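You operate a simulated robot arm through the tools that you are given. There is no shell and no other tool. Be economical: measure what you need, move in short steps, check, and stop when the job is done.

The job below is to be done with a simulated robot arm. You get a single attempt, and the scene is never put back.

TASK
Fetch the red packer from the top of the blue table and set it on the top of the grey bench. Put the white window handle on the grey pad card. Put the 20 wooden block from the top of the grey bench on the shelf under the grey bench and the 40 wooden block on the green dot pane. Put two of the orange clips from the top of the green table on the clear yellow dot pane. Do these in any order. Set down upright: orange clip.

The check looks at the end state, three seconds after you hand in, the way a careful person would. Anything else that was tipped, shoved, dropped, spilled or broken makes it a failure.

THE ROBOT
A 6-joint arm with a fingered hand on a trunk, on a base that drives. Base frame: it is fixed to the floor where the robot stands at the start and does not move with it; the origin is under the middle of the robot, x ahead of it, y to its left, z up. Units: mm, degrees, N and s.
With the tool pointing down near the work surface it reaches from about 140 to 840 mm from the robot's upright axis, wherever it stands. Its first joint turns from -166.0 to 166.0 degrees. Places, roughly: green dot pane (20x15x1 cm) [1200, 2600, 900]; grey pad card (18x13x1 cm) [500, 1900, 1000]; orange clip (5x4x4 cm) [-5600, -5600, 900]; red packer [500, 250, 750]; shelf under the grey bench [1100, 1900, 300]; top of the grey bench [1100, 1900, 800]; white window handle (4x11x5 cm) [400, 1400, 1000]; wooden block [1000, 2500, 750]; yellow dot pane (20x15x1 cm) [-5600, -5400, 900]. Payload 5 kg.
The tool frame sits at the grasp point between the pads (the TCP): z along the fingers, y along the line on which they close. The tips reach 36 mm beyond it. The gripper opens to 120 mm. The gripper's body begins 42 mm behind the TCP. The gripper is a hand of 4 fingers: y runs from the thumb to the fingers, the wrist lies at [-19, -123, -211] in the tool frame, and closing takes about 1.5 s.
Orientation is that of the tool frame in the base frame, as a unit quaternion [w, x, y, z]. With the fingers straight down and the wrist toward the robot, the tool's x, y and z point along [0, 1, 0], [1, 0, 0] and [0, 0, -1] of the base frame.

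THE INTERFACE
- The arm moves only by the tool apply_moves. Its argument "targets" is a list that holds one entry, the list of rows, each a list of 7 numbers: the closure, from 0 (fully open) to 1 (shut), then the shift along the base's x, y, z in mm, then the turn, a rotation vector about the base's x, y, z in degrees. In form: [[[fingers, dx, dy, dz, wx, wy, wz], ...]]. A call has 1 to 12 rows; each row shifts and turns the commanded pose from where the row before left it. Each row takes 0.2 s and may step no farther than 50 mm and 8.6 degrees from the row before; otherwise, or with a gripper value out of range, the whole call is refused. A pose out of reach is approached as far as the arm can. The call stops where the force on the tool passes 40 N (or 10 N more than at its start, if that is more) or the arm is blocked; 0.2 s more then pass. The fingers move at their own pace (about 45 mm/s each) and stop on an object; they squeeze with about 21 N. The grip force told is the motor's: it shows also when the fingers shut on nothing. Time passes only in rows, and 0.2 s behind the last, so rows that do not move let the fingers close. The reply holds the time, the measured pose of the TCP, the force on the tool along the base axes, the opening and the grip force, in the units named above and with some noise, with the torque about the TCP (base axes, N m) and any sound that the robot's microphone picked up.
- Cameras (640 x 400 px; columns grow to the right, rows downward): "scene" is now at [99.3, 25.9, 1698.1]; the picture's right is [0.35, -0.94, 0.00], its down [-0.77, -0.29, -0.56] and it looks along [0.53, 0.20, -0.83] (base axes); focal length 272 px, centre (320, 200). "wrist" rides on the gripper at [73, -101, -142] in the tool frame; the picture's right is [-0.79, 0.29, -0.54], its down [-0.56, -0.70, 0.44] and it looks along [-0.25, 0.65, 0.71] (tool axes); focal length 280 px, centre (320, 200).
- camera(camera): a new picture of that camera. No time passes.
- slide_trunk(by): slides the trunk up (or, below 0, down) by that many mm; the arm and the scene camera ride with it, the base frame stays. It gives what a move gives, with no picture.
- base_move(legs): drives the robot by 1 to 6 legs, each [ahead, turn to the left] in mm and degrees, along the robot's own axes; the way and the turn of a leg run together, so that a leg with both is an arc; at most 1500 mm and 180 degrees a leg. The arm and the cameras ride along, it lands a little off, and it stops where it bumps. It gives what a move gives.
- grasp_type(shape): the hand has 4 fingers and takes this shape, open, in about a second: jaw (thumb against the fingers, like two jaws); tri (thumb and two fingers); tip (a fingertip pinch); poke (one finger out to press); point (the index stretched); flat (the hand flat); cup (the hand cupped); fist (a fist). The gripper value then closes the fingers along that shape, each until it touches; the sizes above hold for jaw. It gives what a move gives, with no picture.
- pan_tilt(pan, tilt): turns the head with the scene camera to pan (to the left, within 86 degrees either way) and tilt (down, from -29 to 69), counted from straight ahead of the robot. It gives what a move gives.
- pixel_to_xyz(camera, pixels): for up to 12 pixels [column, row] of the newest picture of that camera ("zoom" is the newest enlarged one), the place [x, y, z] in the base frame of the surface seen there, good to about 3 mm. No time passes.
- zoom(camera, box): a new picture of the part [left, top, right, bottom] of that camera's present view, enlarged. No time passes.
- sign_off(): hands the job in; it is judged then, once.

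Keep the steps short. Do not move on a guess: measure, check each grasp and each placing, and mend mistakes. In all there are 124 turns and 114 pictures (those below and enlarged ones count). Leave the gripper open and the arm clear of the work at the hand-in unless told otherwise, and finish with a single line.

The tools are called after "Emit:" as a command line: name --argument value ..., lists and objects as JSON in quotes. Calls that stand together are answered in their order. apply_moves: Moves the arm, as the interface text tells. Its arguments: {"type":"object","properties":{"targets":{"type":"array","items":{"type":"array","items":{"type":"array","items":{"type":"number"}}}}},"required":["targets"]} The other tools are called the same way: slide_trunk (by) slides the trunk up or down; grasp_type (shape) gives the hand a shape; base_move (legs) drives the base; pan_tilt (pan, tilt) turns the head that bears the scene camera; camera (camera) takes a picture; pixel_to_xyz (camera, pixels) gives the place of the surface under pixels of a picture; zoom (camera, box) takes an enlarged picture of a part of a camera's view; sign_off () hands the job in.

At the start:

```text
t: 0.0
tcp_pos: [698.3, 153.3, 1077.7]
orientation: [0.0, 0.707, 0.707, 0.0]
wrist_force: [-0.3, -0.1, 0.0]
wrist_torque: [-0.01, 0.01, -0.03]
gripper_width: 119.8
finger_force: 0.0
shape: jaw
trunk travel left (down, up): [-725.0, 115.0]
robot x, y, heading: [0.6, 0.0, -0.1]
head pan, tilt: [20.6, 55.8]
```

scene: 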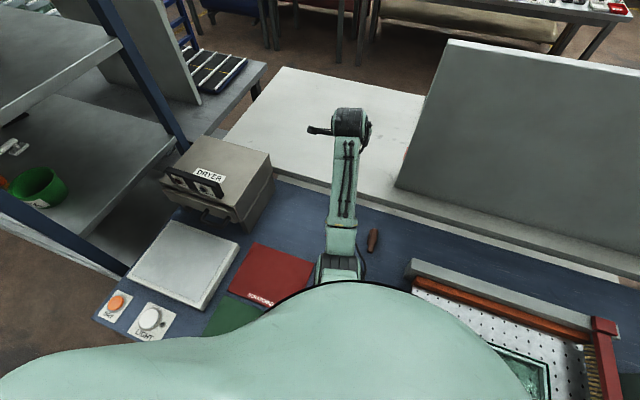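
wrist: 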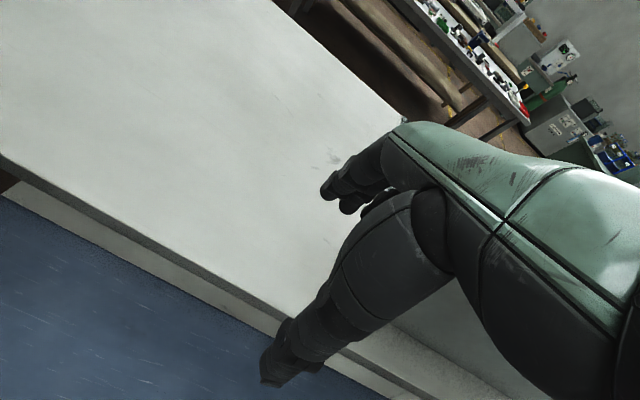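

I see a small red-brown item near pixel (373,240) on the blue table. I'll zoom in on it and measure it.

Emit:
zoom --camera "scene" --box '[220, 180, 460, 330]'

Emit:
pixel_to_xyz --camera "scene" --pixels '[[373, 240], [300, 230], [270, 270], [185, 265], [320, 100], [500, 150], [215, 170], [37, 187], [12, 147], [90, 140], [300, 5], [560, 20]]'

```text
2.67 times, centred on (340, 255) of scene
```

zoom: 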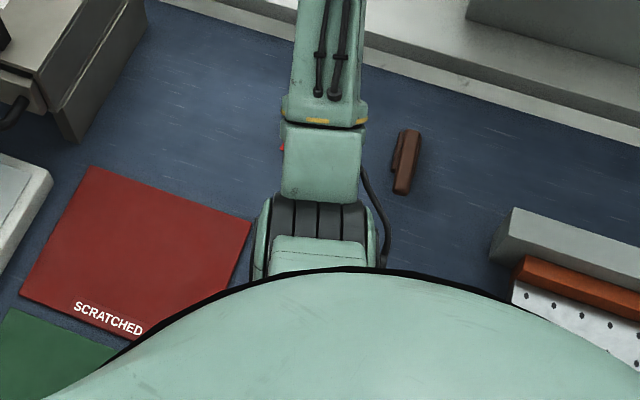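

```text
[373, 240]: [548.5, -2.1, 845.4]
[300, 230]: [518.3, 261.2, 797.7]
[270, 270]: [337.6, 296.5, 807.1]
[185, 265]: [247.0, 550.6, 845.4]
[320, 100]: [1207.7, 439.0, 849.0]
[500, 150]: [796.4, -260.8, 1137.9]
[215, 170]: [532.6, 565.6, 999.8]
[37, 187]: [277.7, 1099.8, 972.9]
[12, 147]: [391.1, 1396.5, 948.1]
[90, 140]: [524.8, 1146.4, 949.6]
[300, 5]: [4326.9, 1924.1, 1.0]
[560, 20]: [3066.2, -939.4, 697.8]
```

The arm hides something red at about (326,235). I'll swing the arm a little to the left to uncover it.

Emit:
apply_moves --targets '[[[0, -20, 45, 10, 0, 0, 0], [0, -20, 45, 10, 0, 0, 0], [0, -20, 45, 10, 0, 0, 0], [0, -20, 45, 10, 0, 0, 0], [0, -20, 45, 10, 0, 0, 0]]]'

Emit:
camera --camera "scene"

Emit:
camera --camera "wrist"

```text
refused: row 1 steps farther than a row can; nothing moved
```

```text
110 pictures are left
```

scene: 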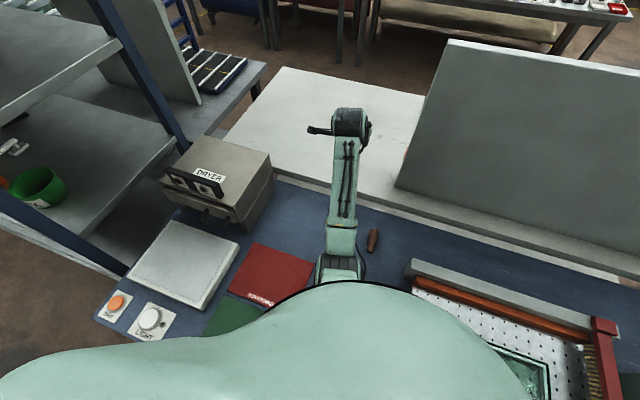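

```text
109 pictures are left
```

wrist: 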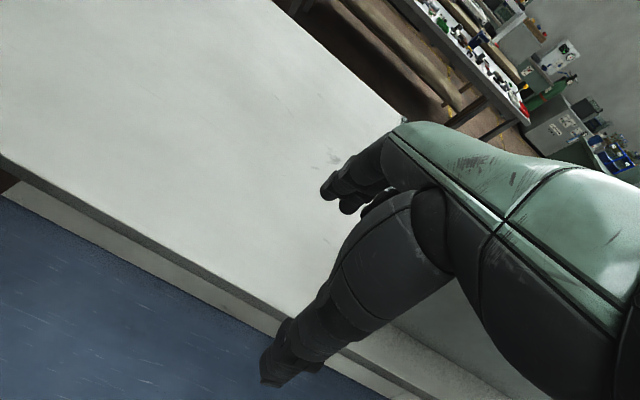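

That step was just over the 50 mm limit, so I'll repeat it with smaller steps.

Emit:
apply_moves --targets '[[[0, -20, 42, 10, 0, 0, 0], [0, -20, 42, 10, 0, 0, 0], [0, -20, 42, 10, 0, 0, 0], [0, -20, 42, 10, 0, 0, 0], [0, -20, 42, 10, 0, 0, 0]]]'

Emit:
zoom --camera "scene" --box '[220, 180, 460, 330]'

```text
t: 1.2
tcp_pos: [599.4, 361.1, 1130.4]
orientation: [0.001, 0.707, 0.707, -0.001]
wrist_force: [0.2, 0.2, 0.2]
wrist_torque: [-0.03, -0.03, -0.02]
gripper_width: 119.7
finger_force: 0.1
shape: jaw
trunk travel left (down, up): [-725.0, 115.0]
robot x, y, heading: [3.3, 0.9, -0.0]
head pan, tilt: [20.6, 55.8]
```

```text
2.67 times, centred on (340, 255) of scene
```

zoom: 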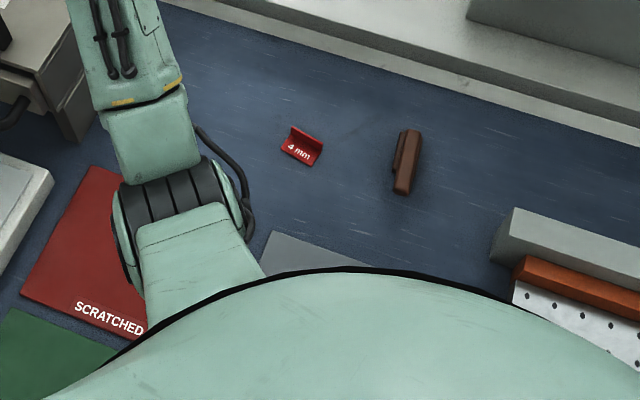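

The red packer ("4 mm") is in view, and it is L-shaped. I'll measure it and zoom in closer.

Emit:
zoom --camera "scene" --box '[315, 220, 355, 245]'

Emit:
pixel_to_xyz --camera "scene" --pixels '[[333, 235], [335, 230], [329, 235], [337, 240], [331, 229], [342, 233], [345, 245], [325, 225]]'

```text
16.00 times, centred on (335, 232) of scene
```

zoom: 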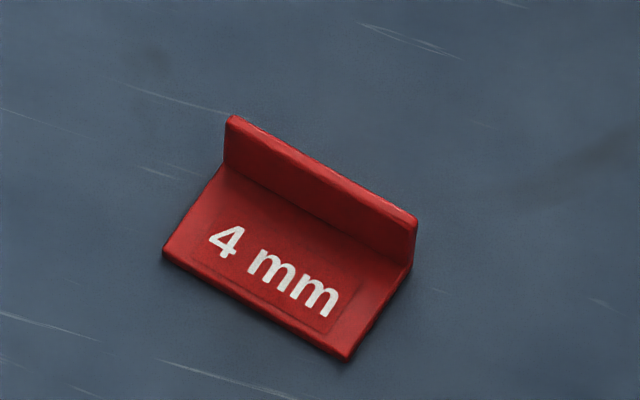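

```text
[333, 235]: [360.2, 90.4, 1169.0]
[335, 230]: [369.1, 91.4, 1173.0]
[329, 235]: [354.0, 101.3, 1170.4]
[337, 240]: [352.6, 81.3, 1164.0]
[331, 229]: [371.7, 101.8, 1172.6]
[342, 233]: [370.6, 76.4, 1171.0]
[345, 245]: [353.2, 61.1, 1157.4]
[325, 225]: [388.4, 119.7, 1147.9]
```

The plain scene picture was out of date, so I'll measure from the zoom instead.

Emit:
pixel_to_xyz --camera "zoom" --pixels '[[235, 122], [405, 218], [320, 172], [170, 252], [343, 352], [255, 250], [228, 170], [408, 268], [100, 300], [500, 200], [320, 230]]'

```text
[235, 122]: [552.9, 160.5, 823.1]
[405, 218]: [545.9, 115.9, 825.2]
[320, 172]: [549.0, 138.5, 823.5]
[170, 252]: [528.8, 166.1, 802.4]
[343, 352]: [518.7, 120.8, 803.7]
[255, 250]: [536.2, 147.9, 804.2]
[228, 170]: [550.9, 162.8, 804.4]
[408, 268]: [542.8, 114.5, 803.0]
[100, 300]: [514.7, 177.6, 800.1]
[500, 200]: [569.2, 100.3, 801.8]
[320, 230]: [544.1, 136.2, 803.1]
```

The packer's upright flange runs from (553,160) to (546,116), with its top at z=824. I'll bring the hand above it, turned about -9°.

Emit:
apply_moves --targets '[[[0, -8.4, -37, -20, 0, 0, -1.5], [0, -8.4, -37, -20, 0, 0, -1.5], [0, -8.4, -37, -20, 0, 0, -1.5], [0, -8.4, -37, -20, 0, 0, -1.5], [0, -8.4, -37, -20, 0, 0, -1.5], [0, -8.4, -37, -20, 0, 0, -1.5], [0, 0, 0, -45, 0, 0, 0], [0, 0, 0, -35, 0, 0, 0]]]'

Emit:
camera --camera "wrist"

```text
t: 3.0
tcp_pos: [545.0, 144.1, 927.8]
orientation: [-0.001, 0.761, 0.649, 0.001]
wrist_force: [0.3, 0.2, -0.2]
wrist_torque: [-0.01, -0.01, -0.05]
gripper_width: 119.7
finger_force: 0.0
shape: jaw
trunk travel left (down, up): [-725.0, 115.0]
robot x, y, heading: [-1.1, 1.5, 0.2]
head pan, tilt: [20.6, 55.8]
```

```text
106 pictures are left
```

wrist: 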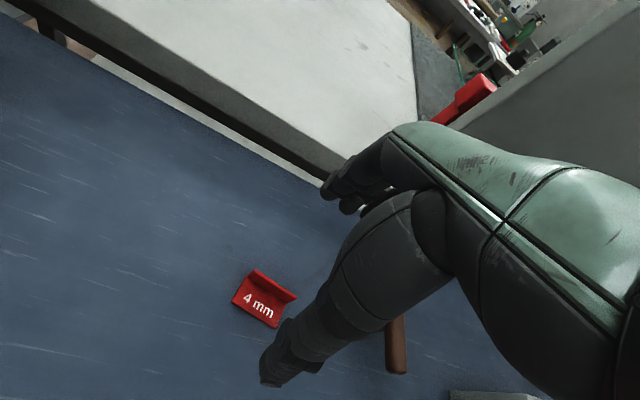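

The packer sits under the hand at (265,298). I'll measure the white platform's front edge to check the fingers will clear it, and recheck the packer.

Emit:
pixel_to_xyz --camera "wrist" --pixels '[[253, 272], [293, 297], [273, 286], [270, 150], [255, 190], [240, 170], [396, 360], [396, 340]]'

```text
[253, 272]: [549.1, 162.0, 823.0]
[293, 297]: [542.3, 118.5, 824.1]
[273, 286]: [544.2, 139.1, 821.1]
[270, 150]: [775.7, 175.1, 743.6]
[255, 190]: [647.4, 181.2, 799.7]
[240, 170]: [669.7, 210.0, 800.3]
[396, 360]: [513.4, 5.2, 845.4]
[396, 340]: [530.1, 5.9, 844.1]
```

The platform is well clear. I'll lower to TCP z≈845 with the fingers partly closed, then check.

Emit:
apply_moves --targets '[[[0.55, 1, -3, -20, 0, 0, 0], [0.55, 0, 0, -20, 0, 0, 0], [0.55, 0, 0, -20, 0, 0, 0], [0.55, 0, 0, -15, 0, 0, 0], [0.55, 0, 0, -6, 0, 0, 0], [0.55, 0, 0, 0, 0, 0, 0]]]'

Emit:
camera --camera "wrist"

```text
t: 4.4
tcp_pos: [549.4, 137.6, 846.9]
orientation: [0.0, 0.76, 0.649, -0.001]
wrist_force: [-0.1, 0.1, 0.4]
wrist_torque: [0.0, 0.0, 0.02]
gripper_width: 54.6
finger_force: 0.1
shape: jaw
trunk travel left (down, up): [-725.0, 115.0]
robot x, y, heading: [-1.0, 0.8, 0.2]
head pan, tilt: [20.6, 55.8]
```

```text
105 pictures are left
```

wrist: 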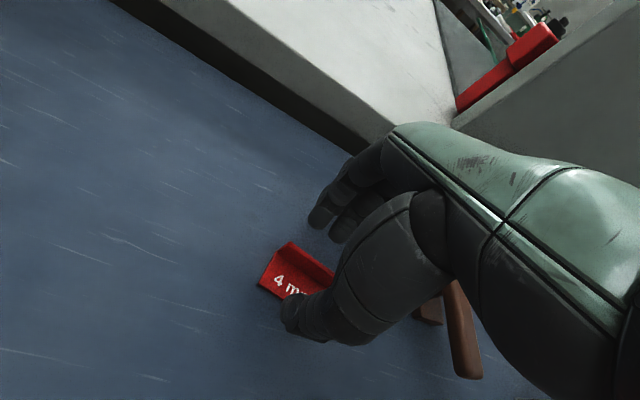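

The flange lies between the thumb and the fingers. I'll lower 4 mm more and close.

Emit:
apply_moves --targets '[[[0.55, 0, 0, -4, 0, 0, 0], [1, 0, 0, 0, 0, 0, 0], [1, 0, 0, 0, 0, 0, 0], [1, 0, 0, 0, 0, 0, 0], [1, 0, 0, 0, 0, 0, 0], [1, 0, 0, 0, 0, 0, 0], [1, 0, 0, 0, 0, 0, 0]]]'

Emit:
camera --camera "wrist"

```text
t: 6.0
tcp_pos: [549.4, 137.1, 841.2]
orientation: [0.0, 0.761, 0.649, -0.001]
wrist_force: [0.6, 0.0, -0.1]
wrist_torque: [0.04, 0.01, -0.02]
gripper_width: 3.8
finger_force: 20.9
shape: jaw
trunk travel left (down, up): [-725.0, 115.0]
robot x, y, heading: [-2.1, -1.1, -0.1]
head pan, tilt: [20.6, 55.8]
```

```text
104 pictures are left
```

wrist: 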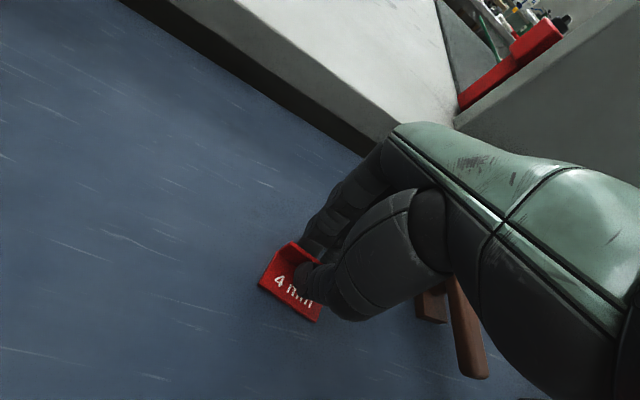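

The fingers stopped at 3.8 mm, so the flange is gripped. I'll lift it, then look left toward the bench.

Emit:
apply_moves --targets '[[[1, 0, 0, 30, 0, 0, 0], [1, 0, 0, 40, 0, 0, 0], [1, 0, 0, 45, 0, 0, 0], [1, 0, 0, 45, 0, 0, 0], [1, 0, 0, 45, 0, 0, 0], [1, -30, 0, 35, 0, 0, 0], [1, -30, 0, 35, 0, 0, 0], [1, -30, 0, 35, 0, 0, 0]]]'

Emit:
pan_tilt --pan 70 --tilt 25

Emit:
camera --camera "scene"

Emit:
camera --camera "wrist"

```text
t: 7.8
tcp_pos: [473.7, 137.2, 1110.5]
orientation: [0.001, 0.76, 0.65, 0.003]
wrist_force: [-0.3, -0.9, 0.1]
wrist_torque: [-0.02, -0.01, -0.02]
gripper_width: 3.8
finger_force: 21.0
shape: jaw
out of reach, approached as far as the arm can: row 7, 8
trunk travel left (down, up): [-725.0, 115.0]
robot x, y, heading: [1.9, -1.2, -0.1]
head pan, tilt: [20.6, 55.8]
```

```text
t: 9.0
tcp_pos: [474.4, 138.6, 1107.9]
orientation: [0.003, 0.76, 0.65, 0.003]
wrist_force: [-0.2, -0.1, 0.6]
wrist_torque: [-0.01, -0.01, -0.02]
gripper_width: 3.9
finger_force: 21.4
shape: jaw
trunk travel left (down, up): [-725.0, 115.0]
robot x, y, heading: [-0.4, -2.2, -0.1]
head pan, tilt: [70.0, 25.0]
```

```text
103 pictures are left
```

scene: 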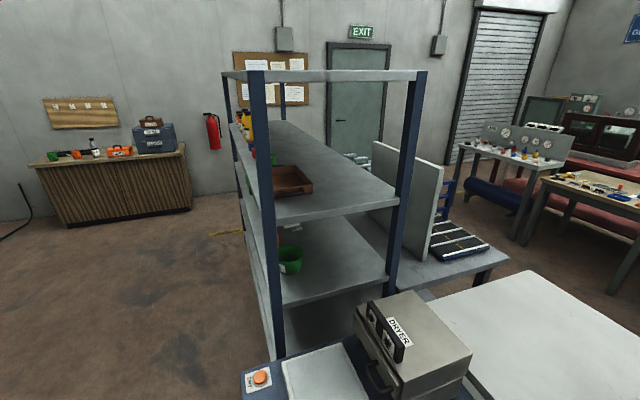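

```text
102 pictures are left
```

wrist: 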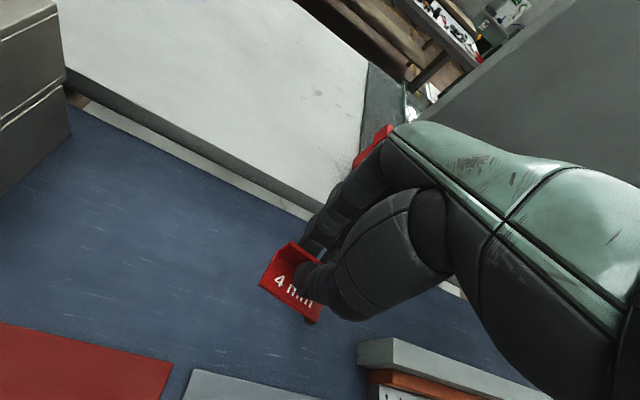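

I can see the rack, with the grey bench behind it. I'll measure the key corners of both, plus some floor points, so I can plan the drives.

Emit:
pixel_to_xyz --camera "scene" --pixels '[[230, 150], [278, 350], [390, 285], [505, 253], [420, 285], [390, 230], [450, 250], [345, 230], [290, 260], [480, 230], [360, 155], [250, 380]]'

Emit:
zoom --camera "scene" --box '[220, 100, 520, 300]'

Emit:
zoom --camera "scene" --box '[440, 70, 640, 200]'

```text
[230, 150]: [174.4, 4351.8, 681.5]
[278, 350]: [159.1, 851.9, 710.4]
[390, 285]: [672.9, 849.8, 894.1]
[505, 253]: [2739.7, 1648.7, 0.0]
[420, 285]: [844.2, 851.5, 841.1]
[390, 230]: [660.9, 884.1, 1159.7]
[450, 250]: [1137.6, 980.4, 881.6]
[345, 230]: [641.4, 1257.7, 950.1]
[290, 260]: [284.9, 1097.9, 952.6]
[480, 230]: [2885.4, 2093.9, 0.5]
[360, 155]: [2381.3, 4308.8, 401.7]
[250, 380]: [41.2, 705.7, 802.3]
```

```text
2.00 times, centred on (370, 200) of scene
```

zoom: 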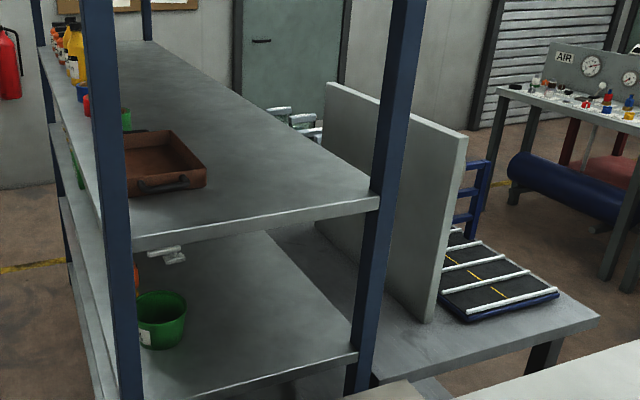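

```text
3.08 times, centred on (540, 135) of scene
```

zoom: 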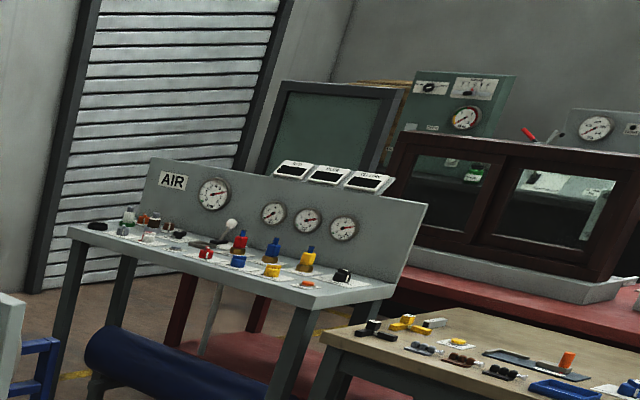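

The rack spans x 160–680 from y=850 on, and the grey bench is behind it. I'll turn left on the spot to look at the free floor before driving.

Emit:
base_move --legs '[[0, 130]]'

Emit:
pan_tilt --pan 0 --tilt 25

Emit:
camera --camera "scene"

Emit:
pan_tilt --pan -60 --tilt 30

Emit:
camera --camera "scene"

```text
t: 12.1
tcp_pos: [323.2, 430.8, 1068.1]
orientation: [-0.042, 0.468, 0.883, -0.011]
wrist_force: [-1.1, -0.1, 0.6]
wrist_torque: [-0.03, -0.05, -0.03]
gripper_width: 4.0
finger_force: 20.8
shape: jaw
trunk travel left (down, up): [-725.0, 115.0]
robot x, y, heading: [-11.1, -2.1, 42.5]
head pan, tilt: [70.0, 25.0]
stopped in leg 1: the robot was blocked; the commanded pose is now the measured one
```

```text
t: 13.5
tcp_pos: [322.6, 431.7, 1068.9]
orientation: [-0.042, 0.466, 0.883, -0.012]
wrist_force: [-1.2, 0.0, -0.1]
wrist_torque: [-0.01, 0.01, -0.03]
gripper_width: 3.8
finger_force: 21.0
shape: jaw
trunk travel left (down, up): [-725.0, 115.0]
robot x, y, heading: [-3.1, -1.0, 42.5]
head pan, tilt: [0.0, 25.0]
```

```text
99 pictures are left
```

scene: 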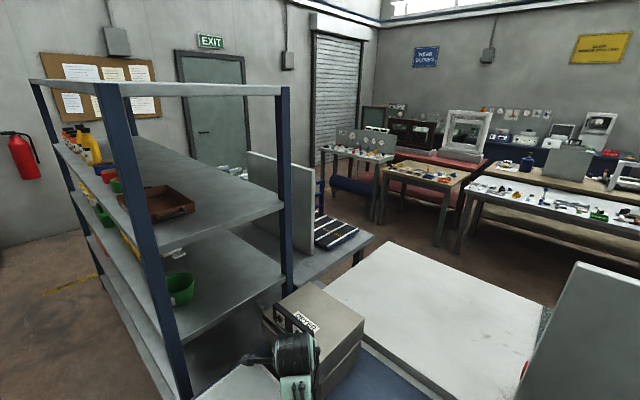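

```text
t: 14.8
tcp_pos: [322.9, 432.2, 1070.0]
orientation: [-0.042, 0.467, 0.883, -0.013]
wrist_force: [-0.3, 0.3, -0.8]
wrist_torque: [0.0, -0.03, 0.0]
gripper_width: 3.3
finger_force: 20.9
shape: jaw
trunk travel left (down, up): [-725.0, 115.0]
robot x, y, heading: [-4.5, 2.2, 42.4]
head pan, tilt: [-60.0, 30.0]
```

```text
98 pictures are left
```

scene: 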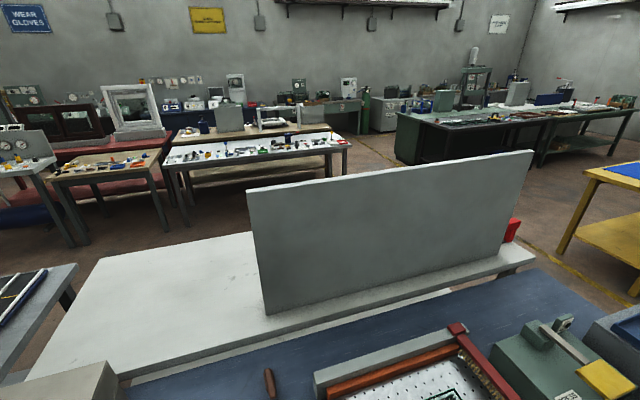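

The turn was blocked, and the hand is near the dryer at (323,432). I'll check with the wrist camera.

Emit:
camera --camera "wrist"

Emit:
pan_tilt --pan 0 --tilt 65

Emit:
camera --camera "scene"

```text
97 pictures are left
```

wrist: 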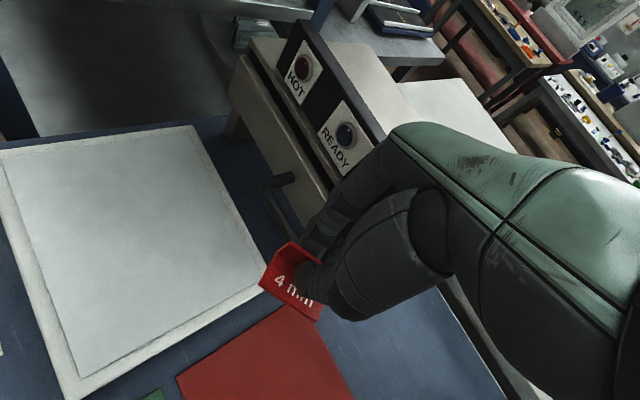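

```text
t: 16.1
tcp_pos: [321.5, 431.4, 1067.9]
orientation: [-0.041, 0.467, 0.883, -0.013]
wrist_force: [-0.5, -0.2, -0.2]
wrist_torque: [-0.02, 0.0, 0.0]
gripper_width: 3.5
finger_force: 20.5
shape: jaw
trunk travel left (down, up): [-725.0, 115.0]
robot x, y, heading: [-3.0, -1.9, 42.2]
head pan, tilt: [0.0, 65.0]
```

```text
96 pictures are left
```

scene: 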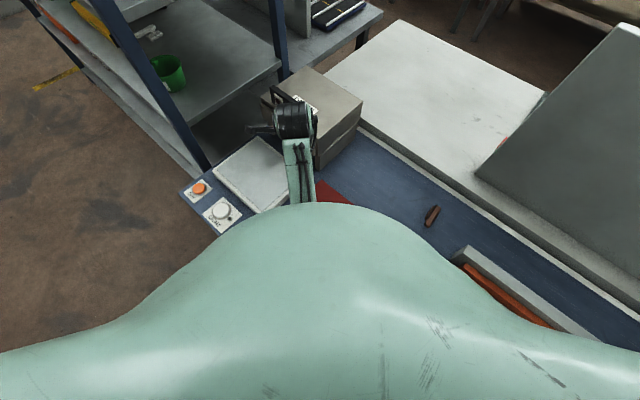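

I'll measure the clearances from the hand to the dryer, and from the base to the table edge.

Emit:
pixel_to_xyz --camera "wrist" --pixels '[[310, 25], [350, 130], [340, 175], [275, 200], [300, 215], [380, 110]]'

Emit:
pixel_to_xyz --camera "scene" --pixels '[[180, 192], [218, 238], [275, 90], [312, 105], [320, 130], [318, 165], [222, 210]]'

```text
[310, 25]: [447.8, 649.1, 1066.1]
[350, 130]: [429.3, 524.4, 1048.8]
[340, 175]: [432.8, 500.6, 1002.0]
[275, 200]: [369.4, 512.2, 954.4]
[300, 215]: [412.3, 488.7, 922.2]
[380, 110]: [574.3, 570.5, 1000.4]
```

```text
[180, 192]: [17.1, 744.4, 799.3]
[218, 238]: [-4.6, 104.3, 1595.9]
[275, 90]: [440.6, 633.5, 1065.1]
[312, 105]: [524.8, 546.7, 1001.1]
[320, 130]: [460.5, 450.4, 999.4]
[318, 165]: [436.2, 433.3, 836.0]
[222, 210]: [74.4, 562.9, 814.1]
```

The hand met the dryer's control panel at z≈1066. I'll turn back 25°, raise the trunk, and straighten the hand.

Emit:
base_move --legs '[[0, -30]]'

Emit:
slide_trunk --by 110

Emit:
pan_tilt --pan 50 --tilt 50

Emit:
camera --camera "scene"

```text
t: 16.8
tcp_pos: [397.9, 431.3, 1022.9]
orientation: [-0.077, 0.469, 0.879, -0.03]
wrist_force: [-9.3, -1.6, 6.2]
wrist_torque: [-0.05, 0.03, -0.09]
gripper_width: 3.5
finger_force: 20.6
shape: jaw
trunk travel left (down, up): [-725.0, 115.0]
robot x, y, heading: [-12.8, -2.2, 41.8]
head pan, tilt: [0.0, 65.0]
stopped in leg 1: the robot was blocked; the commanded pose is now the measured one
```

```text
t: 18.3
tcp_pos: [437.2, 433.5, 1111.8]
orientation: [-0.091, 0.47, 0.877, -0.039]
wrist_force: [-0.1, -0.7, -0.2]
wrist_torque: [0.0, -0.01, 0.01]
gripper_width: 3.6
finger_force: 21.2
shape: jaw
trunk travel left (down, up): [-835.0, 5.0]
robot x, y, heading: [-12.8, -1.6, 41.5]
head pan, tilt: [0.0, 65.0]
stopped: the arm was blocked; the commanded pose is now the measured one
```

```text
t: 19.5
tcp_pos: [432.2, 434.1, 1115.3]
orientation: [-0.091, 0.47, 0.877, -0.038]
wrist_force: [0.6, -0.1, -0.5]
wrist_torque: [-0.03, 0.0, -0.01]
gripper_width: 3.6
finger_force: 21.2
shape: jaw
trunk travel left (down, up): [-835.0, 5.0]
robot x, y, heading: [-11.6, -2.8, 41.5]
head pan, tilt: [50.0, 50.0]
```

```text
95 pictures are left
```

scene: 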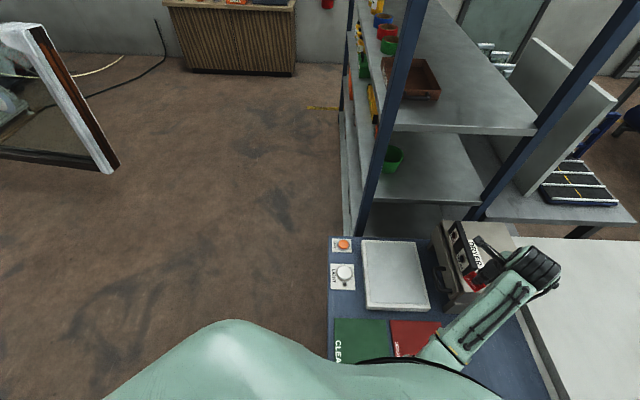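

The arm is still meeting something. I'll zoom in on the hand and the dryer before moving any more.

Emit:
zoom --camera "scene" --box '[400, 200, 600, 370]'

Emit:
camera --camera "wrist"

Emit:
pixel_to_xyz --camera "scene" --pixels '[[330, 300], [332, 350], [362, 305], [430, 305], [512, 225], [540, 255], [470, 285], [490, 270], [440, 250], [455, 220]]'

```text
2.35 times, centred on (500, 285) of scene
```

zoom: 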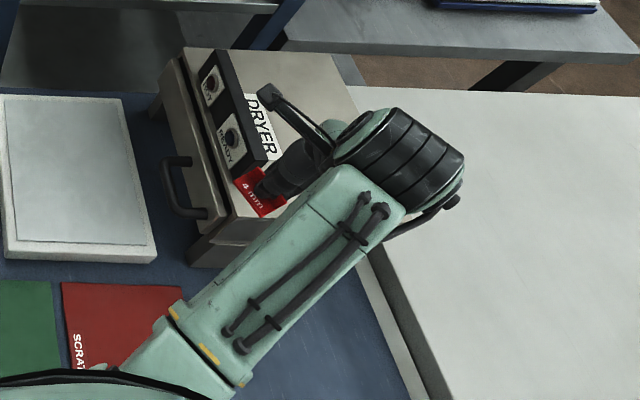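

```text
93 pictures are left
```

wrist: 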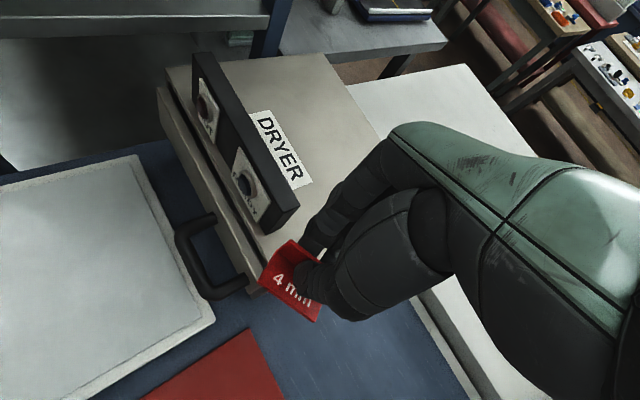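

```text
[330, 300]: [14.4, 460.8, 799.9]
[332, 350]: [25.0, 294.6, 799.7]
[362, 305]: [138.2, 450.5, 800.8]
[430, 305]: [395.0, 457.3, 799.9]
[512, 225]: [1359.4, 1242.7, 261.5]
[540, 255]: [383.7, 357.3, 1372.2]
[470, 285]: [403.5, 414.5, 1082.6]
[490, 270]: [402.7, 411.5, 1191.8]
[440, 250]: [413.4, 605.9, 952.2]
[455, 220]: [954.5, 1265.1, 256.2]
```

The hand is now above the dryer, with the packer still held and almost no force. I'll ease the arm away from the dryer in -y.

Emit:
apply_moves --targets '[[[1, 0, -15, 10, 0, 0, 0], [1, 0, -30, 10, 0, 0, 0], [1, 0, -40, 10, 0, 0, 0], [1, 0, -40, 10, 0, 0, 0], [1, 0, -40, 0, 0, 0, 0]]]'

```text
t: 19.8
tcp_pos: [471.4, 428.9, 1095.5]
orientation: [-0.105, 0.471, 0.875, -0.045]
wrist_force: [-1.3, -0.3, -0.2]
wrist_torque: [0.0, -0.05, -0.02]
gripper_width: 3.6
finger_force: 21.2
shape: jaw
trunk travel left (down, up): [-835.0, 5.0]
robot x, y, heading: [-11.8, -0.9, 41.4]
head pan, tilt: [50.0, 50.0]
stopped in row 1: the arm was blocked; the commanded pose is now the measured one
```

Each call nudges the arm outward, so it looks folded too tightly. I'll try extending it outward in +x.

Emit:
apply_moves --targets '[[[1, 25, -5, 0, 0, 0, 0], [1, 30, -10, 0, 0, 0, 0], [1, 30, -15, 5, 0, 0, 0], [1, 30, -20, 5, 0, 0, 0]]]'

```text
t: 20.2
tcp_pos: [507.6, 424.9, 1077.2]
orientation: [-0.116, 0.472, 0.872, -0.051]
wrist_force: [-0.3, -0.8, 0.4]
wrist_torque: [0.0, -0.04, -0.03]
gripper_width: 3.2
finger_force: 21.3
shape: jaw
trunk travel left (down, up): [-835.0, 5.0]
robot x, y, heading: [-14.5, -8.7, 40.9]
head pan, tilt: [50.0, 50.0]
stopped in row 1: the arm was blocked; the commanded pose is now the measured one
```

It is still blocked, so I'll look at the arm's whole length for the contact.

Emit:
pan_tilt --pan 15 --tilt 69

Emit:
camera --camera "scene"

Emit:
camera --camera "wrist"

```text
t: 21.2
tcp_pos: [503.2, 425.1, 1080.5]
orientation: [-0.115, 0.471, 0.873, -0.051]
wrist_force: [-0.7, 0.5, -0.1]
wrist_torque: [0.0, -0.02, -0.02]
gripper_width: 3.7
finger_force: 21.1
shape: jaw
trunk travel left (down, up): [-835.0, 5.0]
robot x, y, heading: [-16.5, -2.7, 41.2]
head pan, tilt: [15.0, 68.8]
```

```text
92 pictures are left
```

scene: 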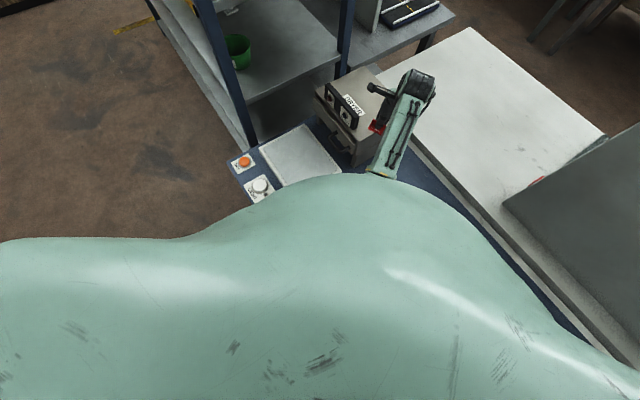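

```text
91 pictures are left
```

wrist: 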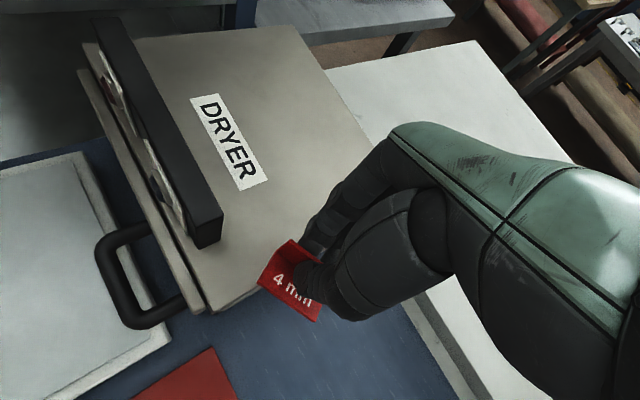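

Each command drifts the arm the same way whatever I ask, with no force on the tool. I'll back the robot away from the dryer to get free space.

Emit:
base_move --legs '[[-150, 0]]'

```text
t: 22.5
tcp_pos: [431.9, 358.0, 1070.9]
orientation: [-0.118, 0.47, 0.873, -0.058]
wrist_force: [0.0, -1.0, 0.3]
wrist_torque: [0.03, -0.01, 0.01]
gripper_width: 3.5
finger_force: 20.9
shape: jaw
trunk travel left (down, up): [-835.0, 5.0]
robot x, y, heading: [-96.6, -71.0, 42.0]
head pan, tilt: [15.0, 68.8]
stopped in leg 1: the robot was blocked; the commanded pose is now the measured one
```

It backed off about 110 mm before stopping. I'll test the arm with a small upward move.

Emit:
apply_moves --targets '[[[1, 0, 0, 15, 0, 0, 0], [1, 0, 0, 15, 0, 0, 0]]]'

Emit:
pan_tilt --pan 86 --tilt 55

Emit:
camera --camera "scene"

Emit:
pan_tilt --pan -86 --tilt 55

Emit:
camera --camera "scene"

```text
t: 23.1
tcp_pos: [427.8, 357.0, 1100.3]
orientation: [-0.118, 0.47, 0.873, -0.057]
wrist_force: [-0.3, 0.0, -1.5]
wrist_torque: [-0.03, 0.05, 0.02]
gripper_width: 3.5
finger_force: 20.9
shape: jaw
trunk travel left (down, up): [-835.0, 5.0]
robot x, y, heading: [-95.3, -76.2, 41.9]
head pan, tilt: [15.0, 68.8]
```

```text
t: 24.5
tcp_pos: [419.9, 354.0, 1104.0]
orientation: [-0.115, 0.47, 0.873, -0.054]
wrist_force: [-0.4, -0.5, -0.5]
wrist_torque: [-0.02, -0.02, 0.02]
gripper_width: 3.4
finger_force: 21.4
shape: jaw
trunk travel left (down, up): [-835.0, 5.0]
robot x, y, heading: [-99.2, -73.5, 42.3]
head pan, tilt: [85.9, 55.0]
```

```text
90 pictures are left
```

scene: 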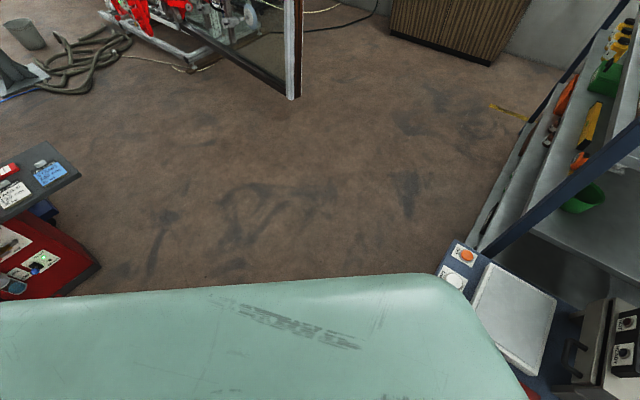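

```text
t: 27.1
tcp_pos: [421.4, 355.5, 1104.5]
orientation: [-0.115, 0.47, 0.873, -0.054]
wrist_force: [0.3, -0.7, 0.7]
wrist_torque: [0.01, 0.01, 0.0]
gripper_width: 3.5
finger_force: 21.1
shape: jaw
trunk travel left (down, up): [-835.0, 5.0]
robot x, y, heading: [-96.1, -71.5, 42.0]
head pan, tilt: [-85.9, 55.0]
```

```text
89 pictures are left
```

scene: 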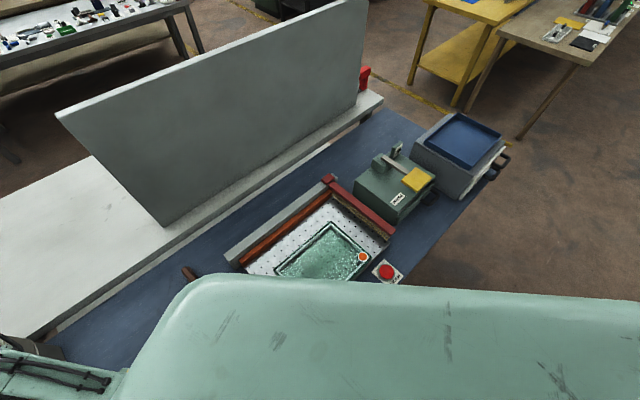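

The arm moves freely again. I'll measure the red cabinet at left-rear and the open floor from the left view, after retaking that picture.

Emit:
pan_tilt --pan 86 --tilt 45

Emit:
camera --camera "scene"

Emit:
pixel_to_xyz --camera "scene" --pixels '[[75, 230], [95, 310], [30, 240], [290, 150], [480, 330], [440, 310], [540, 220], [600, 150], [300, 290], [180, 300], [200, 100], [520, 150]]'

```text
t: 29.7
tcp_pos: [420.6, 354.6, 1103.9]
orientation: [-0.115, 0.47, 0.873, -0.054]
wrist_force: [-0.4, 0.4, -0.3]
wrist_torque: [0.0, -0.01, 0.02]
gripper_width: 3.5
finger_force: 20.6
shape: jaw
trunk travel left (down, up): [-835.0, 5.0]
robot x, y, heading: [-95.3, -75.2, 42.1]
head pan, tilt: [85.9, 45.0]
```

```text
88 pictures are left
```

scene: 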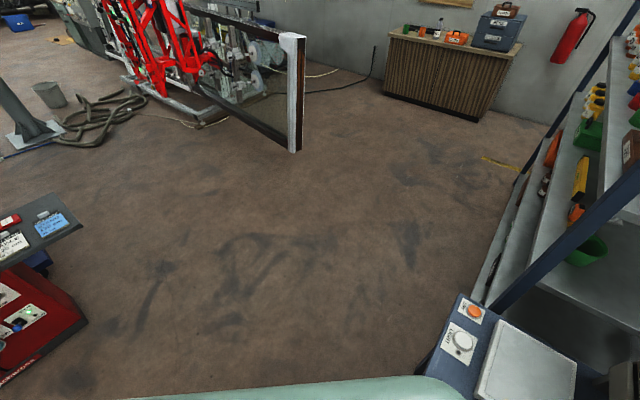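

```text
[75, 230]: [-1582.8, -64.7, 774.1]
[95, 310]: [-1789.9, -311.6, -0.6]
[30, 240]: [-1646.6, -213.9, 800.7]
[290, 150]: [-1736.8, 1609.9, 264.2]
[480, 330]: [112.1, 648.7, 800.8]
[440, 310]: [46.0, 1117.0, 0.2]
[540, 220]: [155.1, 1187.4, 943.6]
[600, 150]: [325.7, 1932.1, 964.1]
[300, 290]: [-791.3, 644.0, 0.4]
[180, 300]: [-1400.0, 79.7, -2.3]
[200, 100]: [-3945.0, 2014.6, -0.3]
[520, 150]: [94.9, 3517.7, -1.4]
```

The floor is open for x from -1500 to 0 and y up to 3500. I'll level the hand (14.6° about -y) and raise it about 80 mm.

Emit:
apply_moves --targets '[[[1, 0, 0, 15, -0.4, -4.9, 0], [1, 0, 0, 20, -0.4, -4.9, 0], [1, 0, 0, 20, 0, -4.8, 0], [1, 0, 0, 25, 0, 0, 0]]]'

```text
t: 30.7
tcp_pos: [419.3, 355.9, 1185.5]
orientation: [0.0, 0.474, 0.88, -0.001]
wrist_force: [0.5, -0.9, 0.3]
wrist_torque: [-0.01, 0.0, -0.01]
gripper_width: 3.7
finger_force: 21.1
shape: jaw
trunk travel left (down, up): [-835.0, 5.0]
robot x, y, heading: [-97.8, -73.6, 42.0]
head pan, tilt: [85.9, 45.0]
```

The hand is level and high. I'll turn left 60° and watch for any block.

Emit:
base_move --legs '[[0, 60]]'

```text
t: 31.5
tcp_pos: [414.8, 360.6, 1184.7]
orientation: [0.0, 0.47, 0.882, -0.001]
wrist_force: [0.6, 0.7, -0.1]
wrist_torque: [0.0, 0.0, 0.0]
gripper_width: 3.7
finger_force: 21.3
shape: jaw
trunk travel left (down, up): [-835.0, 5.0]
robot x, y, heading: [-99.4, -73.1, 42.5]
head pan, tilt: [85.9, 45.0]
stopped in leg 1: the robot was blocked; the commanded pose is now the measured one
```

The base itself is blocked, since the arm is free. I'll try turning back right.

Emit:
base_move --legs '[[0, -40]]'

```text
t: 34.0
tcp_pos: [574.3, -55.7, 1184.3]
orientation: [0.0, 0.737, 0.676, -0.002]
wrist_force: [0.2, -0.4, -0.1]
wrist_torque: [-0.04, -0.02, 0.0]
gripper_width: 3.4
finger_force: 21.4
shape: jaw
trunk travel left (down, up): [-835.0, 5.0]
robot x, y, heading: [-98.4, -69.0, 3.8]
head pan, tilt: [85.9, 45.0]
```

The turn worked. Now I'll back straight away from the table.

Emit:
base_move --legs '[[-300, 0]]'

```text
t: 36.2
tcp_pos: [276.5, -77.8, 1185.0]
orientation: [-0.001, 0.738, 0.674, -0.001]
wrist_force: [0.5, -0.7, -0.1]
wrist_torque: [0.04, 0.01, 0.0]
gripper_width: 3.4
finger_force: 20.9
shape: jaw
trunk travel left (down, up): [-835.0, 5.0]
robot x, y, heading: [-397.2, -88.1, 3.5]
head pan, tilt: [85.9, 45.0]
```

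It's clear. I'll turn left to face along +y and drive to beside the rack.

Emit:
base_move --legs '[[0, 86.5], [1500, 0]]'

Emit:
pan_tilt --pan -70 --tilt 40

Emit:
camera --camera "scene"

Emit:
pan_tilt --pan -10 --tilt 25

Emit:
camera --camera "scene"

```text
t: 48.9
tcp_pos: [-341.3, 2124.0, 1185.8]
orientation: [0.0, 0.074, 0.997, 0.0]
wrist_force: [-0.2, -0.8, 0.7]
wrist_torque: [-0.01, 0.02, -0.02]
gripper_width: 3.4
finger_force: 21.5
shape: jaw
trunk travel left (down, up): [-835.0, 5.0]
robot x, y, heading: [-369.9, 1451.9, 90.2]
head pan, tilt: [85.9, 45.0]
```

```text
t: 51.3
tcp_pos: [-341.9, 2123.7, 1184.8]
orientation: [0.0, 0.074, 0.997, -0.001]
wrist_force: [-0.4, 0.9, 0.2]
wrist_torque: [-0.03, 0.0, 0.01]
gripper_width: 3.6
finger_force: 21.1
shape: jaw
trunk travel left (down, up): [-835.0, 5.0]
robot x, y, heading: [-366.7, 1451.8, 90.2]
head pan, tilt: [-70.0, 40.0]
```

```text
87 pictures are left
```

scene: 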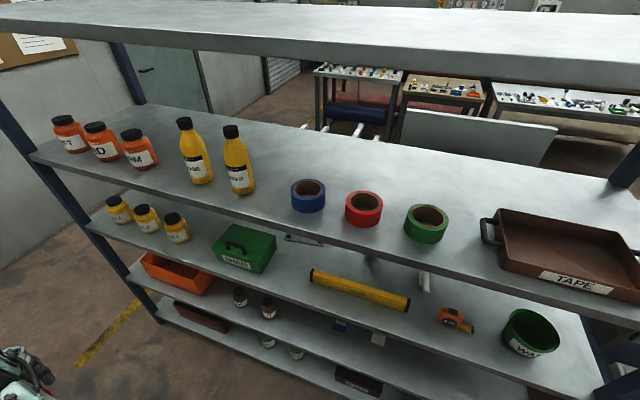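

```text
t: 52.6
tcp_pos: [-341.2, 2123.4, 1185.7]
orientation: [0.0, 0.074, 0.997, -0.002]
wrist_force: [0.7, 0.3, 0.4]
wrist_torque: [0.01, -0.01, 0.01]
gripper_width: 3.7
finger_force: 21.0
shape: jaw
trunk travel left (down, up): [-835.0, 5.0]
robot x, y, heading: [-367.9, 1452.5, 90.0]
head pan, tilt: [-10.0, 25.0]
```

```text
86 pictures are left
```

scene: 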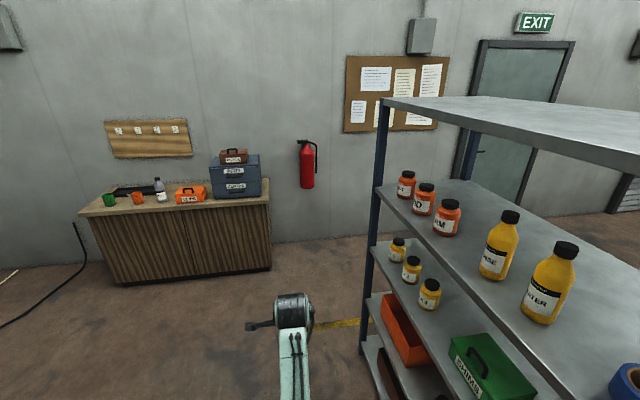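

I see the rack: handle at (425,282), and the pad card probably near (300,238). With the packer in hand I'll drive on to round the rack's far end and look at the grey bench.

Emit:
base_move --legs '[[1500, 0]]'

Emit:
pan_tilt --pan -80 --tilt 35

Emit:
camera --camera "scene"

Emit:
pixel_to_xyz --camera "scene" --pixels '[[320, 100], [320, 200], [320, 300], [420, 150], [500, 200], [550, 150], [200, 150], [250, 250], [450, 250]]'

```text
t: 60.8
tcp_pos: [-432.5, 3633.7, 1185.3]
orientation: [-0.001, 0.045, 0.999, -0.001]
wrist_force: [-0.6, 0.0, 0.2]
wrist_torque: [-0.03, 0.0, -0.02]
gripper_width: 3.1
finger_force: 21.1
shape: jaw
trunk travel left (down, up): [-835.0, 5.0]
robot x, y, heading: [-418.6, 2964.6, 93.7]
head pan, tilt: [-10.0, 25.0]
```

```text
t: 62.2
tcp_pos: [-431.5, 3635.1, 1185.3]
orientation: [0.0, 0.044, 0.999, -0.001]
wrist_force: [0.8, -0.6, 0.0]
wrist_torque: [0.03, 0.03, -0.01]
gripper_width: 3.4
finger_force: 21.1
shape: jaw
trunk travel left (down, up): [-835.0, 5.0]
robot x, y, heading: [-419.5, 2964.5, 93.8]
head pan, tilt: [-80.0, 35.0]
```

```text
85 pictures are left
```

scene: 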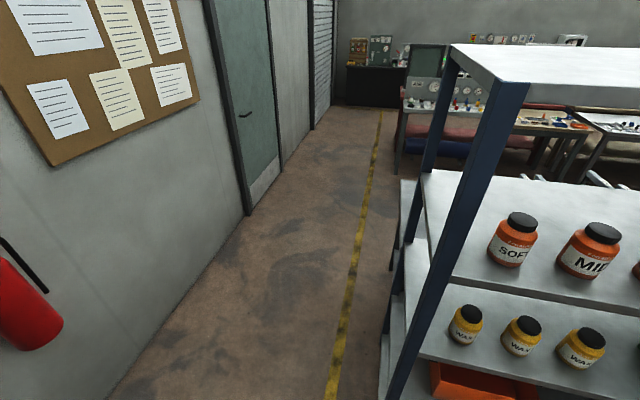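

```text
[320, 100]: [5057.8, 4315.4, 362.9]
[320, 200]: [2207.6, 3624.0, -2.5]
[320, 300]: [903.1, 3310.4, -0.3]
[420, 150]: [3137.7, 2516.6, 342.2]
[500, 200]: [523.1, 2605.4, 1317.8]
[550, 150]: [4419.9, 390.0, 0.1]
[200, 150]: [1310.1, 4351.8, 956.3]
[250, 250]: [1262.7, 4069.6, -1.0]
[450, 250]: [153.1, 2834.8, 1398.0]
```

The corridor past the rack is clear, with the wall at y≈4350. I'll go ahead 320, turn right to face +x, and drive 1400.

Emit:
base_move --legs '[[320, 0], [0, -93.7], [1400, 0]]'

Emit:
pan_tilt --pan -80 --tilt 45

Emit:
camera --camera "scene"

Emit:
pixel_to_xyz --camera "scene" --pixels '[[320, 100], [320, 200], [320, 300], [420, 200], [500, 200], [550, 150], [200, 200], [250, 250], [450, 250]]'

```text
t: 76.7
tcp_pos: [1635.2, 3136.3, 1184.6]
orientation: [-0.001, 0.777, 0.63, 0.0]
wrist_force: [-1.3, 0.1, -0.2]
wrist_torque: [0.03, 0.03, 0.0]
gripper_width: 3.1
finger_force: 20.6
shape: jaw
trunk travel left (down, up): [-835.0, 5.0]
robot x, y, heading: [962.9, 3205.2, -3.1]
head pan, tilt: [-80.0, 35.0]
```

```text
t: 77.4
tcp_pos: [1636.0, 3137.0, 1185.1]
orientation: [-0.001, 0.777, 0.63, 0.0]
wrist_force: [0.7, 0.2, -0.2]
wrist_torque: [-0.02, -0.03, -0.01]
gripper_width: 3.7
finger_force: 21.2
shape: jaw
trunk travel left (down, up): [-835.0, 5.0]
robot x, y, heading: [971.0, 3205.6, -3.4]
head pan, tilt: [-80.0, 45.0]
```

```text
84 pictures are left
```

scene: 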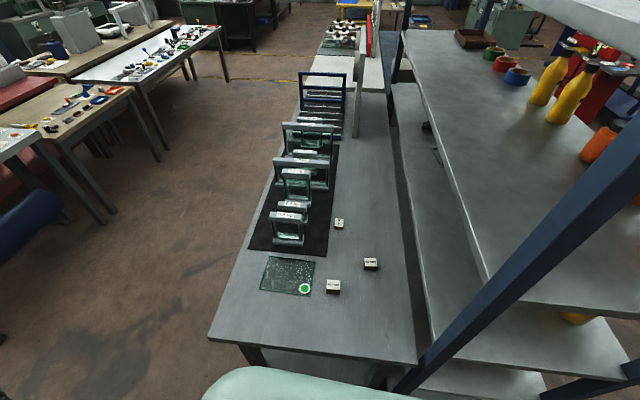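

```text
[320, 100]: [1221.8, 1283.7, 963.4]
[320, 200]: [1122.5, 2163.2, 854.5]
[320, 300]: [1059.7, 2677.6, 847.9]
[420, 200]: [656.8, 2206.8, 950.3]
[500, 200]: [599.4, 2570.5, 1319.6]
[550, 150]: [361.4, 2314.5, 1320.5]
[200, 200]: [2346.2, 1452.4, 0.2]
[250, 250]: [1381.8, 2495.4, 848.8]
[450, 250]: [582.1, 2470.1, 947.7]
```

Now the grey bench is in full view: three wooden blocks, the green dot pane, and standing glass. I'll zoom in.

Emit:
zoom --camera "scene" --box '[230, 200, 420, 320]'

Emit:
pixel_to_xyz --camera "zoom" --pixels '[[348, 290], [470, 213], [367, 77], [250, 298], [115, 300], [130, 185], [285, 215], [280, 315], [100, 165], [430, 60], [400, 350]]'

Emit:
pixel_to_xyz --camera "scene" --pixels '[[210, 340], [417, 362], [300, 345], [385, 130], [240, 250], [350, 150]]'

```text
3.33 times, centred on (325, 260) of scene
```

zoom: 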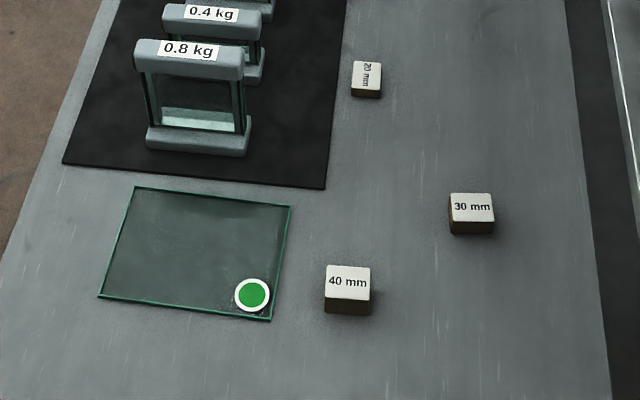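

```text
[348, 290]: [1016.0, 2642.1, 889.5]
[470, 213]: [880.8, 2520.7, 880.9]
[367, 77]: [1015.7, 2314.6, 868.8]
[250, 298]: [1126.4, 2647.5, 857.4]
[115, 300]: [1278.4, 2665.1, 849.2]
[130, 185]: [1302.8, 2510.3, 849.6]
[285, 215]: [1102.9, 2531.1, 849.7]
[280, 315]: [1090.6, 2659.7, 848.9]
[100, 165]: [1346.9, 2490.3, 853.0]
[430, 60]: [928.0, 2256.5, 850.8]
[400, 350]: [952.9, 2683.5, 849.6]
```

```text
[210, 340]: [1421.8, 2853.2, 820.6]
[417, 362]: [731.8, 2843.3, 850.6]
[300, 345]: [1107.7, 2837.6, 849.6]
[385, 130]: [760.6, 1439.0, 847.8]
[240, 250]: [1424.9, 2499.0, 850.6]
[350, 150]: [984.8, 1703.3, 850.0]
```

Bench top is z=850, x 730–1425, y up to 2850. The 40 block is at (1016,2642), the 20 block at (1016,2315), and the pane is centred near (1200,2590). I'll turn to face the bench (-y) and close up slightly.

Emit:
base_move --legs '[[0, -86.6], [90, 0]]'

Emit:
pan_tilt --pan 0 --tilt 50

Emit:
camera --camera "scene"

```text
t: 83.0
tcp_pos: [931.7, 2444.9, 1185.1]
orientation: [0.0, 0.997, -0.078, 0.0]
wrist_force: [-0.4, 0.5, 0.1]
wrist_torque: [-0.01, 0.0, -0.01]
gripper_width: 3.5
finger_force: 21.3
shape: jaw
trunk travel left (down, up): [-835.0, 5.0]
robot x, y, heading: [967.7, 3114.5, -90.4]
head pan, tilt: [-80.0, 45.0]
```

```text
t: 84.5
tcp_pos: [931.5, 2444.3, 1184.4]
orientation: [-0.001, 0.997, -0.078, -0.001]
wrist_force: [-0.1, -0.2, -0.2]
wrist_torque: [0.02, -0.01, 0.03]
gripper_width: 3.7
finger_force: 21.2
shape: jaw
trunk travel left (down, up): [-835.0, 5.0]
robot x, y, heading: [969.3, 3114.9, -90.5]
head pan, tilt: [0.0, 50.0]
```

```text
82 pictures are left
```

scene: 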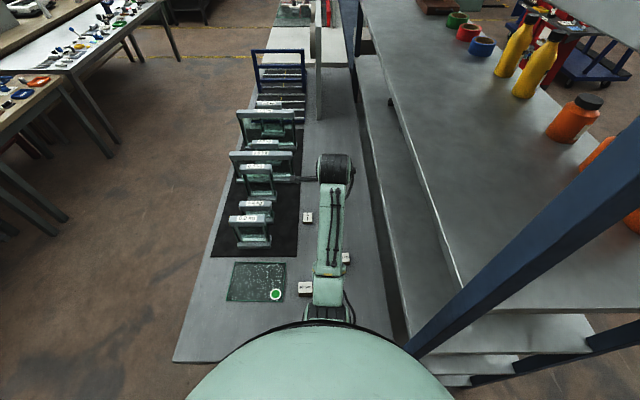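

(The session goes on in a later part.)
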